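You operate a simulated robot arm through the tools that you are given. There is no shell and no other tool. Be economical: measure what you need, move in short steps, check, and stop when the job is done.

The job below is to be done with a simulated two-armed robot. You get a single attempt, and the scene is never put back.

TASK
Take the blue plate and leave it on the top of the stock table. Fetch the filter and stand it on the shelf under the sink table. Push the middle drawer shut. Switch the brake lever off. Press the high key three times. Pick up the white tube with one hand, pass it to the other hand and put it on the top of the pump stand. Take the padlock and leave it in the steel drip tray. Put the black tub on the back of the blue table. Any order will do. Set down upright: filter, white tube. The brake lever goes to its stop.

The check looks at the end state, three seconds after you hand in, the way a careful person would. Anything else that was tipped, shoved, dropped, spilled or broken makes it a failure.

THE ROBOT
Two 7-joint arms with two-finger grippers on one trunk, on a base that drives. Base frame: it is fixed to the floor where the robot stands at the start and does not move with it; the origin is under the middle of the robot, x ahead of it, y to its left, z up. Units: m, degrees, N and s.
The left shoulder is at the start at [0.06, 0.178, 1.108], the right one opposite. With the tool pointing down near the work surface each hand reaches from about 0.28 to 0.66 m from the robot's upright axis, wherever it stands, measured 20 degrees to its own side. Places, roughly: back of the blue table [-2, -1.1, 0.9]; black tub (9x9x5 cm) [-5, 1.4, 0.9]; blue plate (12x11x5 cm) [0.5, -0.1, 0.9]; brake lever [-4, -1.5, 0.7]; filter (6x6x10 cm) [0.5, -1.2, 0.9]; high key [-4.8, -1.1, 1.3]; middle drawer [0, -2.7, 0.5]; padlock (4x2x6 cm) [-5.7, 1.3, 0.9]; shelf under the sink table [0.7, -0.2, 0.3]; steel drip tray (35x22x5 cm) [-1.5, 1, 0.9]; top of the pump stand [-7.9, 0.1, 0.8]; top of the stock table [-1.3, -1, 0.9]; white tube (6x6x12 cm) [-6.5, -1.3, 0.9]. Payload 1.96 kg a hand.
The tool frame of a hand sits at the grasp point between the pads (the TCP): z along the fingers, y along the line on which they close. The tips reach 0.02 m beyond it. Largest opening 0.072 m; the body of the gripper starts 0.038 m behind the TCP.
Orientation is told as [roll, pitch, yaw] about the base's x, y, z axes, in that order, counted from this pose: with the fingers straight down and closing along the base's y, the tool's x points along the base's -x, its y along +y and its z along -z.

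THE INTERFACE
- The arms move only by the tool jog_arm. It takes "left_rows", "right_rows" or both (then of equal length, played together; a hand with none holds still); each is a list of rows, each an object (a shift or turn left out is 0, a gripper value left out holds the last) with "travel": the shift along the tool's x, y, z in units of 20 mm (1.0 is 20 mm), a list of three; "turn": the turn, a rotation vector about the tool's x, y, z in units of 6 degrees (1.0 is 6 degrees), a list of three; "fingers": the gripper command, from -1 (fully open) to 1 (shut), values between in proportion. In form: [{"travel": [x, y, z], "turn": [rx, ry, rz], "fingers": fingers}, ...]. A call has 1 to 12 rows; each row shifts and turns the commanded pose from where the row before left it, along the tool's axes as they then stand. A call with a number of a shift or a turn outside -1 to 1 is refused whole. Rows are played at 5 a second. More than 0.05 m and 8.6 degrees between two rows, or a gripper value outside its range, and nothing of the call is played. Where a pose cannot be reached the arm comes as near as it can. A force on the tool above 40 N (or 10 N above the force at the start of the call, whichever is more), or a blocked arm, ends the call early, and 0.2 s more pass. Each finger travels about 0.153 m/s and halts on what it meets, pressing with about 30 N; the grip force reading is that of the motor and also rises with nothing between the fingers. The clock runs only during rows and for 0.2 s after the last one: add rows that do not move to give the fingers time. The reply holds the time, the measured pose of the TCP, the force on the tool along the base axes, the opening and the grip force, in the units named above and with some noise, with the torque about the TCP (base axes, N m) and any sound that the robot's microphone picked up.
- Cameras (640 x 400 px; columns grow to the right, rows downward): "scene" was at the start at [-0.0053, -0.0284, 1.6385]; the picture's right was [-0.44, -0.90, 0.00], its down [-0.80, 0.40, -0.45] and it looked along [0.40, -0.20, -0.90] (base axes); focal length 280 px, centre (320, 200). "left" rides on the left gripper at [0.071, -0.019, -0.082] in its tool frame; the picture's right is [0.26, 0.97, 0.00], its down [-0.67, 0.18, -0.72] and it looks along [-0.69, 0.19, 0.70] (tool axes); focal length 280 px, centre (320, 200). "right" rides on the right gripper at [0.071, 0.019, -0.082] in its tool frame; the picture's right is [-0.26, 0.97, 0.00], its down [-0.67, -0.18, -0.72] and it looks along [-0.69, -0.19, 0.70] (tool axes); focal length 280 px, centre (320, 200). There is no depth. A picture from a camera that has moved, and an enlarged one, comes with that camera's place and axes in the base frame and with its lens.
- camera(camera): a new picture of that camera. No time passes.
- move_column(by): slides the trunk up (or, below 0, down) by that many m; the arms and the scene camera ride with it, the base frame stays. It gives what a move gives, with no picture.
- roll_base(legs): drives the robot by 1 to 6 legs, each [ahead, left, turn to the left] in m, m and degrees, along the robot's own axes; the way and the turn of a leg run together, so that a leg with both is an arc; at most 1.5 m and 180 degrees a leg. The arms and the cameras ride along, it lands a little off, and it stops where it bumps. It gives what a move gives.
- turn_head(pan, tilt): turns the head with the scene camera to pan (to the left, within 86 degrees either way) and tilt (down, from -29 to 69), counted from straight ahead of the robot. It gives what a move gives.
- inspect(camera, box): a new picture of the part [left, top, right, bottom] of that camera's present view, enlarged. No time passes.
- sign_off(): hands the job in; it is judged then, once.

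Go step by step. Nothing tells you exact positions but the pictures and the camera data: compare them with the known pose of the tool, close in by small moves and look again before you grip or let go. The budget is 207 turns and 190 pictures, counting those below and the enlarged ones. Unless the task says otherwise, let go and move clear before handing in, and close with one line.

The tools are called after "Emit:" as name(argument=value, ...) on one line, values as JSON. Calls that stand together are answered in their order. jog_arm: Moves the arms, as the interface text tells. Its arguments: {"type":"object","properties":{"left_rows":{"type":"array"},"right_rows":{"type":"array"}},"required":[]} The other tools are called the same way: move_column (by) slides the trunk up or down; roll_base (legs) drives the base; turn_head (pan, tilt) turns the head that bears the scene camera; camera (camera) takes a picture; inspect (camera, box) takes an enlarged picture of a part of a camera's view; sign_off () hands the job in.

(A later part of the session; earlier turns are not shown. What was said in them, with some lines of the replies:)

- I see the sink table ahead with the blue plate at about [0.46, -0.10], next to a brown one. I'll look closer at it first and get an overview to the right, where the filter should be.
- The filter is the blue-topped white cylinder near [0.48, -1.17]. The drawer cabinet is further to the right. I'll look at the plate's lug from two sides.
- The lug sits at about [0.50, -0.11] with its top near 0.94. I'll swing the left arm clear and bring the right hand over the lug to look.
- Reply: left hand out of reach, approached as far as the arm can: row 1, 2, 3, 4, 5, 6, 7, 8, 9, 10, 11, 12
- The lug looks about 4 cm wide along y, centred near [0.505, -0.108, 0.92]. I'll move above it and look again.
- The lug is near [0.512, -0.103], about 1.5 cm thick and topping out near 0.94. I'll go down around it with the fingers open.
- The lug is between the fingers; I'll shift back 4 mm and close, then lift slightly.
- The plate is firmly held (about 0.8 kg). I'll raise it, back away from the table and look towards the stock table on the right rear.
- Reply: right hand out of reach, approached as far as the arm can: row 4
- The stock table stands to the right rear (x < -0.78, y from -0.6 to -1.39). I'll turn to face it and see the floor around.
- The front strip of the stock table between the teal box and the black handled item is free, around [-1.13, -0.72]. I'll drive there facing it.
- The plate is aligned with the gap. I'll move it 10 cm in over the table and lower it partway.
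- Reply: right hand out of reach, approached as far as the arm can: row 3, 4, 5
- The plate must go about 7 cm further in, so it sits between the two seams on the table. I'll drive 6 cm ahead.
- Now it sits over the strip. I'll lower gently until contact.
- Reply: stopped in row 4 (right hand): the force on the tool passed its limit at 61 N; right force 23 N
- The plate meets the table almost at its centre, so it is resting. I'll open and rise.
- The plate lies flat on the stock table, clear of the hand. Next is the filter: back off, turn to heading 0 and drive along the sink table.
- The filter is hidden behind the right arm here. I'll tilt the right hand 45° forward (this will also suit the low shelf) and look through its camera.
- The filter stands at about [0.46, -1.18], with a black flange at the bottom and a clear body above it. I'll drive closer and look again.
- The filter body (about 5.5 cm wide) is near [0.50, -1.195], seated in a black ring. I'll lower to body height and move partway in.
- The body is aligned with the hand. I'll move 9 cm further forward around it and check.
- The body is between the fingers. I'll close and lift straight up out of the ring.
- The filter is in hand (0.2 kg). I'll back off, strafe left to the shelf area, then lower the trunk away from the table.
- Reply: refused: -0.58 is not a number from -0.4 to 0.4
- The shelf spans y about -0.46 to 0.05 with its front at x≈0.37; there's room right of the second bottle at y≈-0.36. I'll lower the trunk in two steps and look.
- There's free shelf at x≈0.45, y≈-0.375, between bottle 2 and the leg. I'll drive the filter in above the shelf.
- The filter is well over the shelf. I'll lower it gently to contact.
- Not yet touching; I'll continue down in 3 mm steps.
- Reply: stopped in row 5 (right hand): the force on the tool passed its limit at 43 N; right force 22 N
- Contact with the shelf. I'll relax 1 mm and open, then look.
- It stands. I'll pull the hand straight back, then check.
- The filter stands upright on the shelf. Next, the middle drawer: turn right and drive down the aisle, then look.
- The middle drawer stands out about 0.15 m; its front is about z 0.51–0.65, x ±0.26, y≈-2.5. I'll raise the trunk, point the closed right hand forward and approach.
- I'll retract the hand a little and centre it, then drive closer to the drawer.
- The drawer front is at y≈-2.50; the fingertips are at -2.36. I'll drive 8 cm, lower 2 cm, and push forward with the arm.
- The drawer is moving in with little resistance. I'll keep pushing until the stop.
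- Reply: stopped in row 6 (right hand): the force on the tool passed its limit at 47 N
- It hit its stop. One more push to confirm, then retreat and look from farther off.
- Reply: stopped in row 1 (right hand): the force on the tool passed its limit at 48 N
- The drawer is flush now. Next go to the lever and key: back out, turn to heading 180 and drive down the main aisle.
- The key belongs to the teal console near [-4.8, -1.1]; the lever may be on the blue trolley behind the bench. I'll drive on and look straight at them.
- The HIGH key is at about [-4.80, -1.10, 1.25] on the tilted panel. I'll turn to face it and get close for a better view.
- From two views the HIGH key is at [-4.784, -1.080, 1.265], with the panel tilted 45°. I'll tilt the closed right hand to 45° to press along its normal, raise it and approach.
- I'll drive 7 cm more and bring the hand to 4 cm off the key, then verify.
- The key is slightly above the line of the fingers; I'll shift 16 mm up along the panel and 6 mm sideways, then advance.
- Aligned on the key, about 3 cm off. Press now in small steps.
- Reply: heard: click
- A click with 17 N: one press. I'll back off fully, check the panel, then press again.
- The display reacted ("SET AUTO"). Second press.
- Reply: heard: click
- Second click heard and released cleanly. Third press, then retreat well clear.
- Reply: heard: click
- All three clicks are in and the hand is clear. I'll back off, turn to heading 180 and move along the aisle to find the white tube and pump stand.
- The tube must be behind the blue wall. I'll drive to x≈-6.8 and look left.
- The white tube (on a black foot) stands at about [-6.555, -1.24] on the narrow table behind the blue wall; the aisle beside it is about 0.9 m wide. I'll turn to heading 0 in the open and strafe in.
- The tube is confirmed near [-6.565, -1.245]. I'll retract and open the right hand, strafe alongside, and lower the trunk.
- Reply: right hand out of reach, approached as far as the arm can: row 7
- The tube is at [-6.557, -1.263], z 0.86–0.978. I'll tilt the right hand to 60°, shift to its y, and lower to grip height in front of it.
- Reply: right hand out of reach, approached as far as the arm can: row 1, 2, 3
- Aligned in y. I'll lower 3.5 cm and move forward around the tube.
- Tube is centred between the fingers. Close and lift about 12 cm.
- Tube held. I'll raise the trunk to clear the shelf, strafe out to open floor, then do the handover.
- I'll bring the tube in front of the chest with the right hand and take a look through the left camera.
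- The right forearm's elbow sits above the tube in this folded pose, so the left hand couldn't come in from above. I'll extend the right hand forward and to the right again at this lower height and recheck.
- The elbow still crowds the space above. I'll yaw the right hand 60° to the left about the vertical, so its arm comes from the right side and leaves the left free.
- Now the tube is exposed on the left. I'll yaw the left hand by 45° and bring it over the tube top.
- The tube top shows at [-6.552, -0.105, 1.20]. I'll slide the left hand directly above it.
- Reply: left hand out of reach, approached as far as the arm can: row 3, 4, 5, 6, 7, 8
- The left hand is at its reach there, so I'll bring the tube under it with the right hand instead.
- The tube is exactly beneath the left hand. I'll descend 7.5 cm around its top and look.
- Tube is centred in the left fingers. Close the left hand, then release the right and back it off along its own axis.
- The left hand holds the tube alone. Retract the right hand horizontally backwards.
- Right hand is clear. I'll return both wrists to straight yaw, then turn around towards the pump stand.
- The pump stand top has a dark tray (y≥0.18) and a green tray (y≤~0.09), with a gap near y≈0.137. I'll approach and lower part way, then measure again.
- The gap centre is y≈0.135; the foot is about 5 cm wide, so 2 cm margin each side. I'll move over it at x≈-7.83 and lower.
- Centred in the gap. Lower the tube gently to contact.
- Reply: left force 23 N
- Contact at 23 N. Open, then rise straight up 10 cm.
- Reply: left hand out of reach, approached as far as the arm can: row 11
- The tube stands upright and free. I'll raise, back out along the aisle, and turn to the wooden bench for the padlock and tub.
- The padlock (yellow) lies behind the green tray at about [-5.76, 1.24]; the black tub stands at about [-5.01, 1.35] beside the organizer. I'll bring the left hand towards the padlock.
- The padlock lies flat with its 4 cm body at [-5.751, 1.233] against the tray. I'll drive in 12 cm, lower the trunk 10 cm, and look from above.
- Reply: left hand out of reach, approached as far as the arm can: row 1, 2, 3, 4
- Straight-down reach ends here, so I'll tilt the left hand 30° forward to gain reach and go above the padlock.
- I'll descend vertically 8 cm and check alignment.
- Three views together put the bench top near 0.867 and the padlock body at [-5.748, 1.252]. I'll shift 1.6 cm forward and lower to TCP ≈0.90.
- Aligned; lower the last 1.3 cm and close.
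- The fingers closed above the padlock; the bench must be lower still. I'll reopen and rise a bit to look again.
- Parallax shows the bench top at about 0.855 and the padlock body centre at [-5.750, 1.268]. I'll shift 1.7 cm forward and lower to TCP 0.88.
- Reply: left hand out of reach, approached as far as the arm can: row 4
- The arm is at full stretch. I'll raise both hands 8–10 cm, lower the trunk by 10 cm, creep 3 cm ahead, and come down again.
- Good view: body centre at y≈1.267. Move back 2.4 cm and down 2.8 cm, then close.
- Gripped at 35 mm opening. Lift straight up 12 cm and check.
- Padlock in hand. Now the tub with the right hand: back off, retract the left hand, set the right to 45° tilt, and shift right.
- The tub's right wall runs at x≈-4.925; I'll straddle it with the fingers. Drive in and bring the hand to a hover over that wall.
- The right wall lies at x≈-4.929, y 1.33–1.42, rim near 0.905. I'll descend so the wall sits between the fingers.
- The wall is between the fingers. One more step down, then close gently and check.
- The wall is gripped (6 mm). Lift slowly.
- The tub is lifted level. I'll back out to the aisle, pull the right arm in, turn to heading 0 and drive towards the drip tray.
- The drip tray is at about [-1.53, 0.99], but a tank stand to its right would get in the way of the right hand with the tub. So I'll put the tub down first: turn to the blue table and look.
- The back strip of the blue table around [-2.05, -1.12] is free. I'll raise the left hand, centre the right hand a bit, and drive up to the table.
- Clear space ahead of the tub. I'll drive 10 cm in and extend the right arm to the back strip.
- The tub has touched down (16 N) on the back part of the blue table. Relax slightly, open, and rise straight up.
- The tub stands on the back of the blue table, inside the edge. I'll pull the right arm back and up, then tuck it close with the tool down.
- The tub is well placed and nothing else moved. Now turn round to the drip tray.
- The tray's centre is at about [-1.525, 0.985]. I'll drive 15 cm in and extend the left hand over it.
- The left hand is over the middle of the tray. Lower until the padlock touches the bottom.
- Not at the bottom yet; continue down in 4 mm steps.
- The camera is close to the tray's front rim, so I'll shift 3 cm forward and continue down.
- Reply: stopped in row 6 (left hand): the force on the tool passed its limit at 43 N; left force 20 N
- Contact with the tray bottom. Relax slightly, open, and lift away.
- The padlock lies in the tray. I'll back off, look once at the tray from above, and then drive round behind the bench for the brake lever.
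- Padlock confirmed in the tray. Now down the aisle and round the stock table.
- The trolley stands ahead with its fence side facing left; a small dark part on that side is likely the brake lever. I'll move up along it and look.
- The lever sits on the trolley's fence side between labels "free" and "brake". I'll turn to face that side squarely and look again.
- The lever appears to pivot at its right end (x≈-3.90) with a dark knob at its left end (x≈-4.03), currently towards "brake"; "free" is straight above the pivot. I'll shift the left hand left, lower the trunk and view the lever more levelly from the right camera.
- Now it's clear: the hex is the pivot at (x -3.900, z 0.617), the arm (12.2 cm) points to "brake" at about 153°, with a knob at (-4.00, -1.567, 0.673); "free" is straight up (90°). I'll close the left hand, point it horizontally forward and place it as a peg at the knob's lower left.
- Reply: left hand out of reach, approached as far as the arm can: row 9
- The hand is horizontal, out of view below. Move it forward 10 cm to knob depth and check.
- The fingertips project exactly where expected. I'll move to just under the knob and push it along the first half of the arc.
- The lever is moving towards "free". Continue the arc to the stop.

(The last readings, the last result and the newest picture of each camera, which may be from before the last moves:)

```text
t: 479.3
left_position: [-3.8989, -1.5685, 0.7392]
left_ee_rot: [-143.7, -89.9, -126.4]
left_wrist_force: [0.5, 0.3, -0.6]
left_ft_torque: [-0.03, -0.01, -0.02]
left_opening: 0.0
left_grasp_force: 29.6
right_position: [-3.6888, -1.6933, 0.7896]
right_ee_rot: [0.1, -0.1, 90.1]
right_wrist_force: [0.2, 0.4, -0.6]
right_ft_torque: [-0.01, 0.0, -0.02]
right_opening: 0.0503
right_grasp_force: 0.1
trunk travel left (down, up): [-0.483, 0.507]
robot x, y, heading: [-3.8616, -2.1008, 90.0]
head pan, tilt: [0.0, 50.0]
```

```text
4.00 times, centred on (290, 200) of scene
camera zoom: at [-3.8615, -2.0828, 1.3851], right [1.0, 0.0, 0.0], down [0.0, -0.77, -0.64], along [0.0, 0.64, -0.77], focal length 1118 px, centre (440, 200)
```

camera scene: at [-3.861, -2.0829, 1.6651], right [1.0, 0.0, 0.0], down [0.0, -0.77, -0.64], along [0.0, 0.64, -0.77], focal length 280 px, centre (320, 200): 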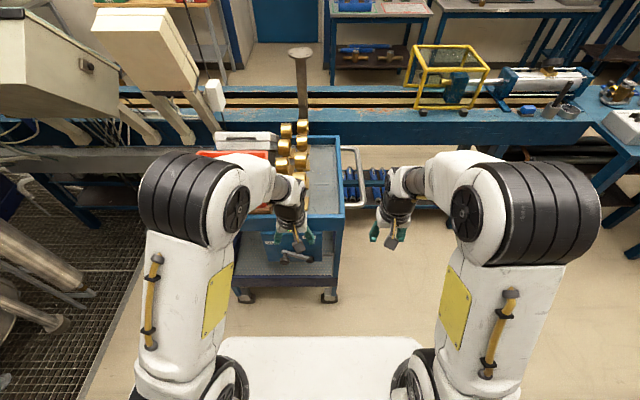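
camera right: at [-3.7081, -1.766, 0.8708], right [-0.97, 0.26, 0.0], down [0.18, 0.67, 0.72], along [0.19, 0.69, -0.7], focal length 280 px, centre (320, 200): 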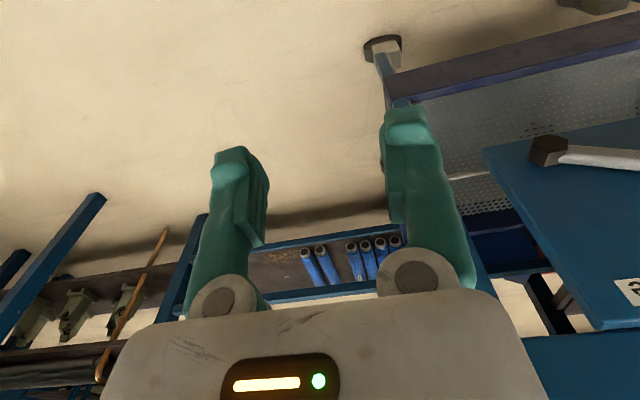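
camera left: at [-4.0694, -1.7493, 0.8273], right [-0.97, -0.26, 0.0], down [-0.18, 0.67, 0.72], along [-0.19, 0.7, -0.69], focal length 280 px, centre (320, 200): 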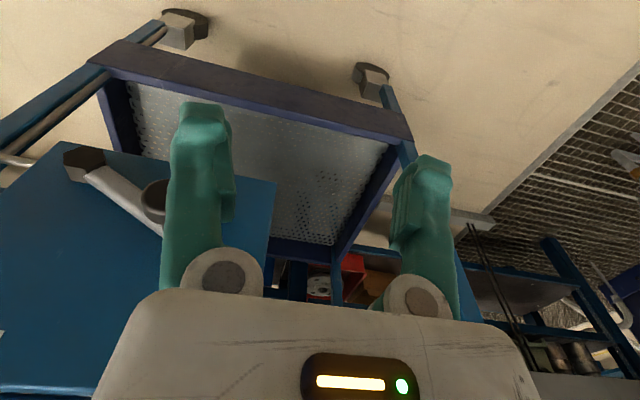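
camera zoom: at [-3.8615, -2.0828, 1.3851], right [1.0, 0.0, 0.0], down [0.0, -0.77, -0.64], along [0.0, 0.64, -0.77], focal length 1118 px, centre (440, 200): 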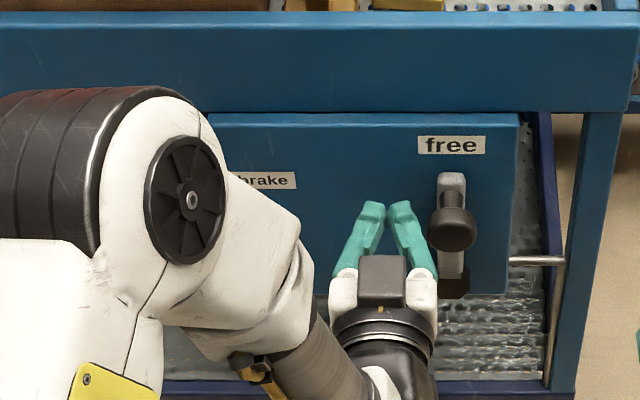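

The lever is at its stop on "free", but with the brake off the trolley then rolled about 5 cm to the right as I pushed on. I'll withdraw the left hand and prepare the right hand to nudge the trolley gently back by its right leg.

Emit:
jog_arm(left_rows=[{"travel": [0, 0.5, 0]}, {"travel": [0, 0.5, -0.5]}, {"travel": [0, 0.5, -1]}, {"travel": [0, 0.5, -1]}, {"travel": [0, 0.5, -1]}, {"travel": [0, 0.5, -1]}, {"travel": [0, 0.5, -1]}, {"travel": [0, 0.5, 0]}, {"travel": [0, 0.5, 0]}], right_rows=[{"turn": [0, -1, 0], "fingers": 1}, {"turn": [0, -1, 0]}, {"turn": [0, -1, 0]}, {"turn": [0, -1, 0]}, {"turn": [0, -1, 0]}, {"turn": [0, -1, 0]}, {"turn": [0, -1, 0]}, {"turn": [0, -0.5, 0]}, {"travel": [0, -0.5, 0]}])

Emit:
inspect(camera="scene", box=[200, 120, 420, 280])

```text
t: 481.3
left_position: [-3.989, -1.679, 0.74]
left_ee_rot: [-134.5, -90.0, -135.5]
left_wrist_force: [-0.2, 0.1, -0.3]
left_ft_torque: [-0.01, 0.02, 0.02]
left_opening: 0.0002
left_grasp_force: 29.5
right_position: [-3.6809, -1.6698, 0.7899]
right_ee_rot: [0.0, -45.1, 90.1]
right_wrist_force: [0.3, 0.4, 0.0]
right_ft_torque: [0.01, -0.02, 0.01]
right_opening: 0.0
right_grasp_force: 29.8
right hand out of reach, approached as far as the arm can: row 6, 7, 8
trunk travel left (down, up): [-0.483, 0.507]
robot x, y, heading: [-3.8591, -2.0982, 89.9]
head pan, tilt: [0.0, 50.0]
```

```text
2.50 times, centred on (310, 200) of scene
camera zoom: at [-3.8611, -2.083, 1.385], right [1.0, 0.0, 0.0], down [0.0, -0.77, -0.64], along [0.0, 0.64, -0.77], focal length 699 px, centre (345, 200)
```

zoom: 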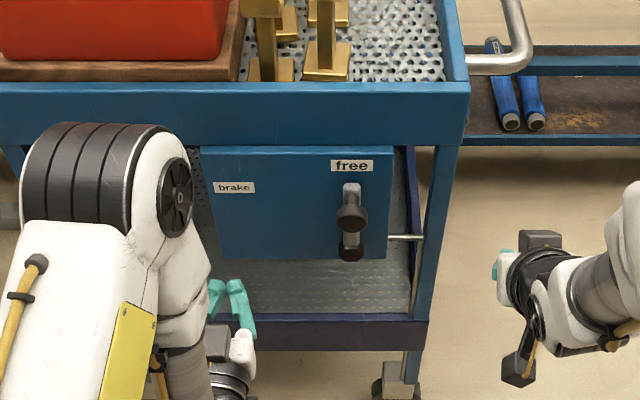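

The lever stays up at "free". I'll bring the closed right fingers beside the trolley's right leg.

Emit:
jog_arm(right_rows=[{"travel": [-0.28, 0, 0.97]}, {"travel": [-0.28, 0, 0.97]}, {"travel": [-0.28, 0, 0.97]}, {"travel": [-0.28, 0, 0.97]}, {"travel": [-0.28, 0, 0.97]}, {"travel": [-0.28, 0, 0.97]}, {"travel": [-0.28, 0, 0.97]}, {"travel": [-0.28, 0, 0.97]}, {"travel": [-0.28, 0, 0.97]}, {"travel": [-0.28, 0, 0.97]}, {"travel": [0, 0, 0]}])

Emit:
inspect(camera="scene", box=[200, 120, 420, 280])

Emit:
camera(camera="right")

```text
t: 483.7
left_position: [-3.9878, -1.679, 0.7398]
left_ee_rot: [-151.3, -89.9, -118.7]
left_wrist_force: [-0.1, -0.7, 0.3]
left_ft_torque: [0.01, 0.0, -0.02]
left_opening: 0.0
left_grasp_force: 30.1
right_position: [-3.6792, -1.4932, 0.6921]
right_ee_rot: [-0.1, -45.1, 90.2]
right_wrist_force: [0.0, -0.2, -0.9]
right_ft_torque: [-0.01, -0.01, 0.02]
right_opening: 0.0001
right_grasp_force: 29.6
trunk travel left (down, up): [-0.483, 0.507]
robot x, y, heading: [-3.8577, -2.0969, 89.9]
head pan, tilt: [0.0, 50.0]
```

```text
2.50 times, centred on (310, 200) of scene
camera zoom: at [-3.8614, -2.0831, 1.3851], right [1.0, 0.0, 0.0], down [0.0, -0.77, -0.64], along [0.0, 0.64, -0.77], focal length 699 px, centre (345, 200)
```

zoom: 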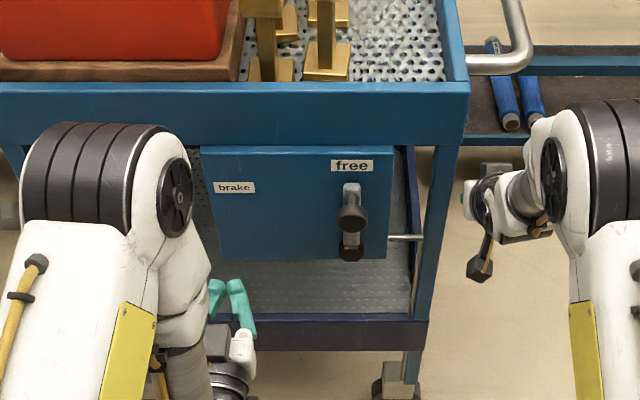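

```text
26 pictures are left
camera right: at [-3.6979, -1.6007, 0.6992], right [-0.97, 0.18, 0.18], down [0.18, -0.03, 0.98], along [0.19, 0.98, 0.0], focal length 280 px, centre (320, 200)
```

right: 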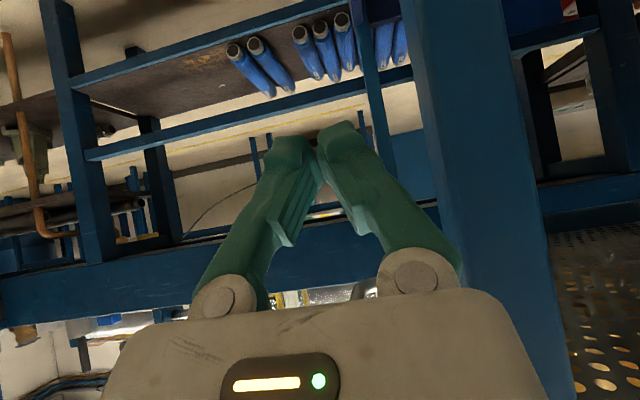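

The fingers are beside the leg. I'll nudge slowly towards -x by 3.5 cm and measure with the "free" label (target column 312 in this crop, now 352).

Emit:
jog_arm(right_rows=[{"travel": [0, 0.25, 0]}, {"travel": [0, 0.25, 0]}, {"travel": [0, 0.25, 0]}, {"travel": [0, 0.25, 0]}, {"travel": [0, 0.25, 0]}, {"travel": [0, 0.25, 0]}, {"travel": [0, 0.25, 0]}, {"travel": [0, 0, 0]}, {"travel": [0, 0, 0]}])

Emit:
inspect(camera="scene", box=[200, 120, 420, 280])

```text
t: 485.7
left_position: [-3.9904, -1.6788, 0.7393]
left_ee_rot: [-148.2, -89.9, -121.8]
left_wrist_force: [-0.6, 0.5, 0.1]
left_ft_torque: [-0.01, -0.04, -0.04]
left_opening: 0.0
left_grasp_force: 30.0
right_position: [-3.7156, -1.4944, 0.6915]
right_ee_rot: [-0.1, -45.1, 90.2]
right_wrist_force: [-1.2, 0.0, -0.4]
right_ft_torque: [-0.02, 0.02, 0.0]
right_opening: 0.0001
right_grasp_force: 30.1
trunk travel left (down, up): [-0.483, 0.507]
robot x, y, heading: [-3.8607, -2.0987, 90.0]
head pan, tilt: [0.0, 50.0]
```

```text
2.50 times, centred on (310, 200) of scene
camera zoom: at [-3.8614, -2.0829, 1.385], right [1.0, 0.0, 0.0], down [0.0, -0.77, -0.64], along [0.0, 0.64, -0.77], focal length 699 px, centre (345, 200)
```

zoom: 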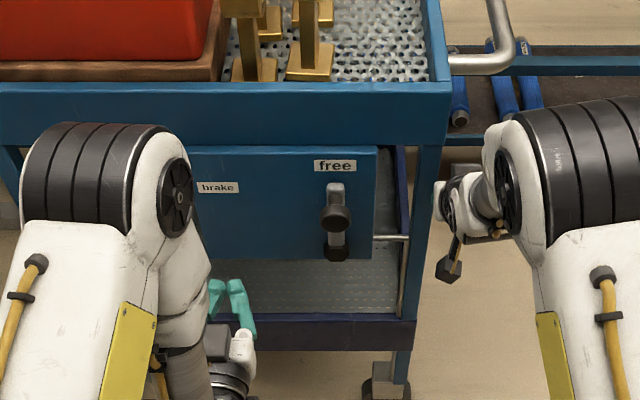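

It moved 17 px of the 40 needed. Push about 2.7 cm more, slowly.

Emit:
jog_arm(right_rows=[{"travel": [0, 0.22, 0]}, {"travel": [0, 0.22, 0]}, {"travel": [0, 0.22, 0]}, {"travel": [0, 0.22, 0]}, {"travel": [0, 0.22, 0]}, {"travel": [0, 0.2, 0]}, {"travel": [0, 0, 0]}, {"travel": [0, 0, 0]}])

Emit:
inspect(camera="scene", box=[200, 120, 420, 280])

```text
t: 487.5
left_position: [-3.9892, -1.6793, 0.7391]
left_ee_rot: [-158.6, -89.9, -111.4]
left_wrist_force: [-0.2, -0.8, 0.6]
left_ft_torque: [0.01, 0.0, 0.0]
left_opening: 0.0
left_grasp_force: 29.8
right_position: [-3.742, -1.4934, 0.6909]
right_ee_rot: [0.0, -45.0, 90.3]
right_wrist_force: [1.6, -2.4, -1.5]
right_ft_torque: [0.05, 0.02, 0.06]
right_opening: 0.0
right_grasp_force: 29.3
trunk travel left (down, up): [-0.483, 0.507]
robot x, y, heading: [-3.8588, -2.1016, 90.1]
head pan, tilt: [0.0, 50.0]
```

```text
2.50 times, centred on (310, 200) of scene
camera zoom: at [-3.8612, -2.083, 1.3851], right [1.0, 0.0, 0.0], down [0.0, -0.77, -0.64], along [0.0, 0.64, -0.77], focal length 699 px, centre (345, 200)
```

zoom: 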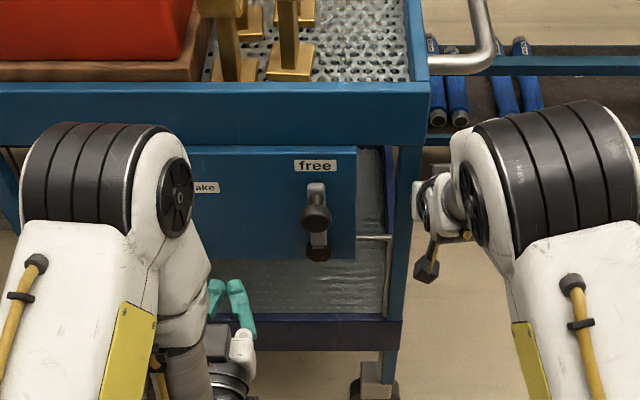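

Within 5 mm of the original place. One last 4 mm nudge, then withdraw sideways and back.

Emit:
jog_arm(right_rows=[{"travel": [0, 0.12, 0]}, {"travel": [0, 0.1, 0]}, {"travel": [0, 0, 0]}, {"travel": [0, -0.6, 0]}, {"travel": [0, -0.8, 0]}, {"travel": [0.3, -0.5, -0.9]}, {"travel": [0.3, -0.3, -0.9]}, {"travel": [0.3, 0, -0.9]}, {"travel": [0.3, 0, -0.9]}, {"travel": [0.3, 0, -0.9]}, {"travel": [0.3, 0, -0.9]}, {"travel": [0.3, 0, -0.9]}])

Emit:
jog_arm(left_rows=[{"travel": [0, 0, -1]}, {"travel": [0, 0, -1]}, {"travel": [0, 0.5, 0]}, {"travel": [0, 0.5, 0]}, {"travel": [0, 0, 0]}])

Emit:
camera(camera="scene")

Emit:
inspect(camera="scene", box=[200, 150, 400, 310])

```text
t: 490.1
left_position: [-3.9888, -1.6785, 0.7399]
left_ee_rot: [-157.9, -89.9, -112.3]
left_wrist_force: [0.4, -0.1, -0.1]
left_ft_torque: [0.02, 0.03, 0.03]
left_opening: 0.0
left_grasp_force: 29.7
right_position: [-3.7003, -1.6129, 0.7502]
right_ee_rot: [-0.1, -45.1, 90.1]
right_wrist_force: [0.4, 0.1, 0.0]
right_ft_torque: [-0.01, 0.01, -0.01]
right_opening: 0.0001
right_grasp_force: 29.4
trunk travel left (down, up): [-0.483, 0.507]
robot x, y, heading: [-3.8605, -2.1034, 89.9]
head pan, tilt: [0.0, 50.0]
```

```text
t: 491.3
left_position: [-4.0091, -1.7195, 0.7404]
left_ee_rot: [-152.2, -89.9, -117.8]
left_wrist_force: [0.2, 0.5, 0.2]
left_ft_torque: [-0.01, 0.01, -0.01]
left_opening: 0.0
left_grasp_force: 29.7
right_position: [-3.7014, -1.613, 0.7503]
right_ee_rot: [0.0, -45.1, 90.2]
right_wrist_force: [-0.1, -0.2, 0.1]
right_ft_torque: [-0.04, -0.03, 0.01]
right_opening: 0.0003
right_grasp_force: 29.4
trunk travel left (down, up): [-0.483, 0.507]
robot x, y, heading: [-3.8592, -2.0987, 90.1]
head pan, tilt: [0.0, 50.0]
```

```text
23 pictures are left
camera scene: at [-3.8614, -2.0829, 1.385], right [1.0, 0.0, 0.0], down [0.0, -0.77, -0.64], along [0.0, 0.64, -0.77], focal length 280 px, centre (320, 200)
```

scene: 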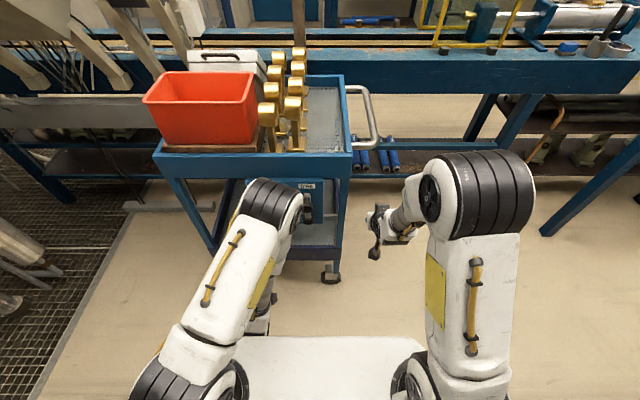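

```text
2.50 times, centred on (300, 230) of scene
camera zoom: at [-3.8614, -2.0829, 1.385], right [1.0, 0.0, 0.0], down [0.0, -0.77, -0.64], along [0.0, 0.64, -0.77], focal length 699 px, centre (370, 125)
```

zoom: 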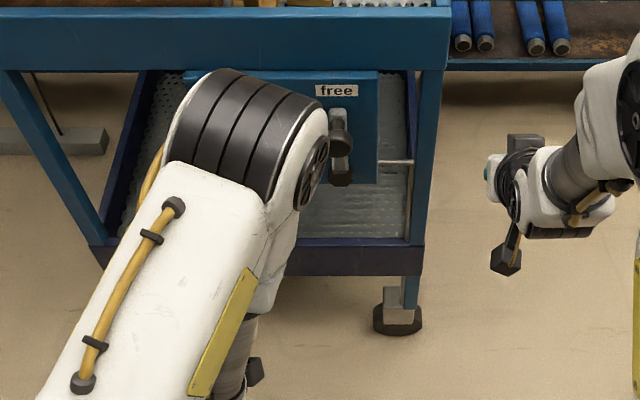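

Label and caster are back exactly where they were, and the lever is at "free". To be sure it is hard on its stop, I'll brace the leg lightly with the right hand and push the knob once more with the left, gently.

Emit:
jog_arm(right_rows=[{"travel": [-0.3, 0, 0.9]}, {"travel": [-0.3, 0, 0.9]}, {"travel": [-0.3, 0, 0.9]}, {"travel": [-0.3, 0, 0.9]}, {"travel": [-0.3, 0, 0.9]}, {"travel": [-0.3, 0, 0.9]}, {"travel": [-0.3, 0, 0.9]}, {"travel": [0, 0.7, 0]}, {"travel": [0, 0.7, 0]}, {"travel": [0, 0.5, 0]}, {"travel": [0, 0.25, 0]}], left_rows=[{"travel": [0, -0.6, 0]}, {"travel": [0, -0.6, 0]}, {"travel": [0, -0.6, 0]}, {"travel": [0, -0.4, 0]}, {"travel": [0, 0, 1]}, {"travel": [0, 0, 1]}, {"travel": [0, 0, 1]}, {"travel": [0, 0, 1]}, {"travel": [0, 0, 1]}, {"travel": [0, 0, 1]}, {"travel": [0, 0, 1]}])

Emit:
inspect(camera="scene", box=[220, 150, 400, 270])

```text
t: 493.7
left_position: [-3.965, -1.5783, 0.7412]
left_ee_rot: [-165.8, -90.0, -104.2]
left_wrist_force: [0.6, -0.4, -0.1]
left_ft_torque: [-0.04, 0.0, 0.01]
left_opening: 0.0
left_grasp_force: 29.5
right_position: [-3.7457, -1.4943, 0.6896]
right_ee_rot: [0.0, -45.1, 90.1]
right_wrist_force: [-0.5, -0.5, 0.5]
right_ft_torque: [0.0, 0.01, 0.01]
right_opening: 0.0001
right_grasp_force: 29.6
trunk travel left (down, up): [-0.483, 0.507]
robot x, y, heading: [-3.8608, -2.099, 89.9]
head pan, tilt: [0.0, 50.0]
```

```text
3.33 times, centred on (310, 210) of scene
camera zoom: at [-3.8615, -2.0826, 1.385], right [1.0, 0.0, 0.0], down [0.0, -0.77, -0.64], along [0.0, 0.64, -0.77], focal length 932 px, centre (353, 167)
```

zoom: 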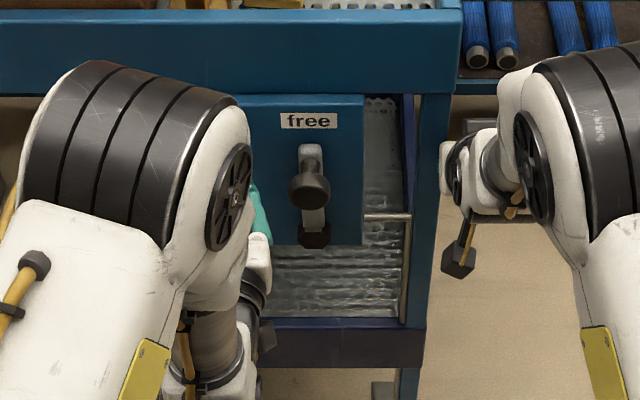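

Emit:
jog_arm(left_rows=[{"travel": [0, -0.7, 0]}, {"travel": [0, -0.5, 0]}, {"travel": [0, -0.3, 0]}, {"travel": [0, -0.15, 0]}, {"travel": [0, -0.15, 0]}, {"travel": [0, -0.15, 0]}, {"travel": [0, -0.15, 0]}, {"travel": [0, -0.15, 0]}])

Emit:
inspect(camera="scene", box=[220, 150, 400, 270])

```text
t: 495.6
left_position: [-3.9253, -1.5781, 0.7396]
left_ee_rot: [138.7, -89.7, -48.1]
left_wrist_force: [-6.0, -5.1, 2.3]
left_ft_torque: [-0.01, 0.02, -0.01]
left_opening: 0.0
left_grasp_force: 29.4
right_position: [-3.7401, -1.4934, 0.6923]
right_ee_rot: [-0.4, -45.1, 89.9]
right_wrist_force: [1.9, -1.4, 0.6]
right_ft_torque: [-0.01, 0.05, 0.05]
right_opening: 0.0
right_grasp_force: 30.1
trunk travel left (down, up): [-0.483, 0.507]
robot x, y, heading: [-3.8581, -2.1005, 90.0]
head pan, tilt: [0.0, 50.0]
stopped in row 8 (left hand): the force on the tool passed its limit at 41 N (the readings are from after the stop); the commanded pose is now the measured one
```

```text
3.33 times, centred on (310, 210) of scene
camera zoom: at [-3.8619, -2.0842, 1.3851], right [1.0, 0.0, 0.0], down [0.0, -0.77, -0.64], along [0.0, 0.64, -0.77], focal length 932 px, centre (353, 167)
```

zoom: 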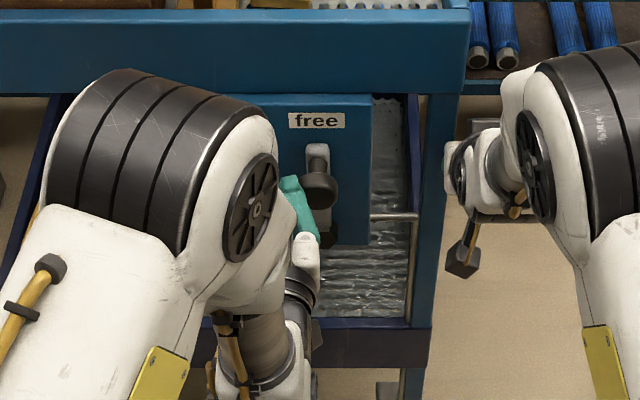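

The lever resisted 41 N without turning: it is hard on its stop. Release the left hand, let the right push the leg back the few millimetres, and check.

Emit:
jog_arm(left_rows=[{"travel": [0, 0.6, 0]}, {"travel": [0, 1, 0]}, {"travel": [0, 0.6, -0.6]}, {"travel": [0, 0, -1]}, {"travel": [0, 0, -1]}, {"travel": [0, 0, -1]}, {"travel": [0, 0, -1]}, {"travel": [0, 0, -1]}, {"travel": [0, 0, -1]}], right_rows=[{"travel": [0, 0, 0]}, {"travel": [0, 0, 0]}, {"travel": [0, 0, 0]}, {"travel": [0, 0.1, 0]}, {"travel": [0, 0, 0]}, {"travel": [0, 0, 0]}, {"travel": [0, 0, 0]}, {"travel": [0, 0, 0]}, {"travel": [0, 0, 0]}])

Emit:
inspect(camera="scene", box=[220, 150, 400, 270])

```text
t: 497.6
left_position: [-3.9691, -1.711, 0.739]
left_ee_rot: [132.0, -89.7, -41.3]
left_wrist_force: [-0.8, 0.0, -0.1]
left_ft_torque: [0.0, 0.0, 0.01]
left_opening: 0.0001
left_grasp_force: 29.9
right_position: [-3.7419, -1.4923, 0.6908]
right_ee_rot: [-0.3, -45.0, 89.8]
right_wrist_force: [5.8, -0.2, 1.2]
right_ft_torque: [-0.01, 0.13, 0.04]
right_opening: 0.0
right_grasp_force: 29.3
trunk travel left (down, up): [-0.483, 0.507]
robot x, y, heading: [-3.8583, -2.1037, 90.0]
head pan, tilt: [0.0, 50.0]
```

```text
3.33 times, centred on (310, 210) of scene
camera zoom: at [-3.8606, -2.0833, 1.3851], right [1.0, 0.0, 0.0], down [0.0, -0.77, -0.64], along [0.0, 0.64, -0.77], focal length 932 px, centre (353, 167)
```

zoom: 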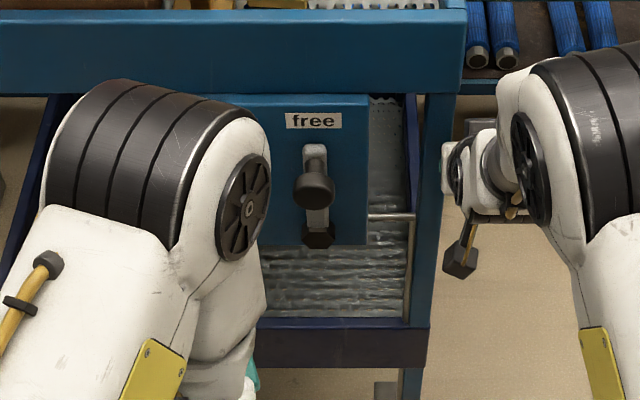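

4 mm left; push that back and withdraw the right hand.

Emit:
jog_arm(right_rows=[{"travel": [0, 0.15, 0]}, {"travel": [0, 0.1, 0]}, {"travel": [0, 0, 0]}, {"travel": [0, -0.6, 0]}, {"travel": [0, -0.8, 0]}, {"travel": [0.3, -0.5, -0.9]}, {"travel": [0.3, -0.3, -0.9]}, {"travel": [0.3, 0, -0.9]}, {"travel": [0.3, 0, -0.9]}, {"travel": [0.3, 0, -0.9]}, {"travel": [0.3, 0, -0.9]}, {"travel": [0.3, 0, -0.9]}])

Emit:
inspect(camera="scene", box=[220, 150, 400, 270])

```text
t: 500.2
left_position: [-3.9686, -1.7126, 0.7394]
left_ee_rot: [137.6, -89.7, -47.1]
left_wrist_force: [1.1, 0.9, 0.4]
left_ft_torque: [0.0, 0.0, 0.01]
left_opening: 0.0
left_grasp_force: 29.7
right_position: [-3.7028, -1.613, 0.7488]
right_ee_rot: [-0.3, -45.0, 89.8]
right_wrist_force: [0.3, 0.1, -0.1]
right_ft_torque: [0.02, 0.03, 0.02]
right_opening: 0.0
right_grasp_force: 29.0
trunk travel left (down, up): [-0.483, 0.507]
robot x, y, heading: [-3.8571, -2.099, 89.8]
head pan, tilt: [0.0, 50.0]
```

```text
3.33 times, centred on (310, 210) of scene
camera zoom: at [-3.8614, -2.0834, 1.385], right [1.0, 0.0, 0.0], down [0.0, -0.77, -0.64], along [0.0, 0.64, -0.77], focal length 932 px, centre (353, 167)
```

zoom: 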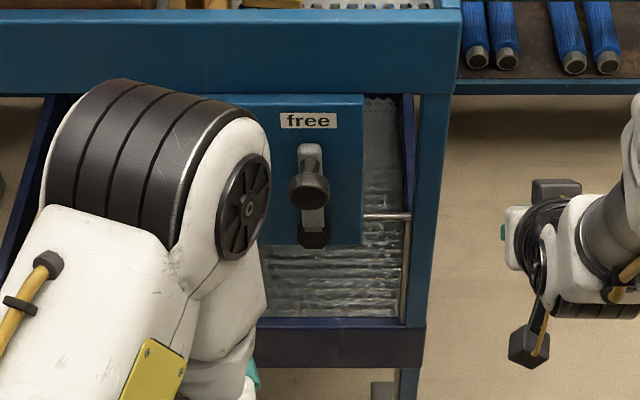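

Trolley is back in place with the lever up at "free" on its stop. I'll drive clear and hand in.

Emit:
roll_base(legs=[[0, -0.5, 0]])

Emit:
camera(camera="scene")

```text
t: 503.1
left_position: [-3.4785, -1.7108, 0.7397]
left_ee_rot: [129.0, -89.7, -38.3]
left_wrist_force: [-0.3, 0.8, -0.6]
left_ft_torque: [-0.01, -0.02, 0.01]
left_opening: 0.0002
left_grasp_force: 30.1
right_position: [-3.2155, -1.61, 0.7487]
right_ee_rot: [-0.3, -45.0, 90.1]
right_wrist_force: [0.0, 0.1, -0.5]
right_ft_torque: [-0.02, 0.01, -0.01]
right_opening: 0.0
right_grasp_force: 30.0
trunk travel left (down, up): [-0.483, 0.507]
robot x, y, heading: [-3.3667, -2.0983, 90.4]
head pan, tilt: [0.0, 50.0]
```

```text
17 pictures are left
camera scene: at [-3.3692, -2.0821, 1.385], right [1.0, 0.0, 0.0], down [0.0, -0.77, -0.64], along [0.0, 0.64, -0.77], focal length 280 px, centre (320, 200)
```

scene: 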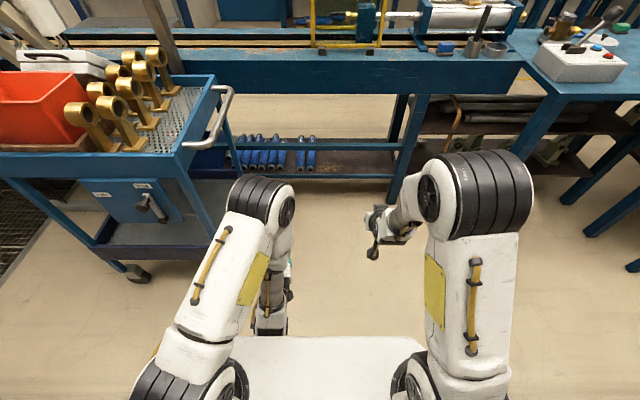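

Both hands are empty and clear of everything, and the trolley is standing still. I'm handing in.

Emit:
sign_off()

```text
The job is handed in.
```

All eight jobs are done and handed in. One thing to know: the trolley rolled about 5 cm when its brake came off; I pushed it back to within a few millimetres of where it stood, with the lever still hard against its "free" stop.
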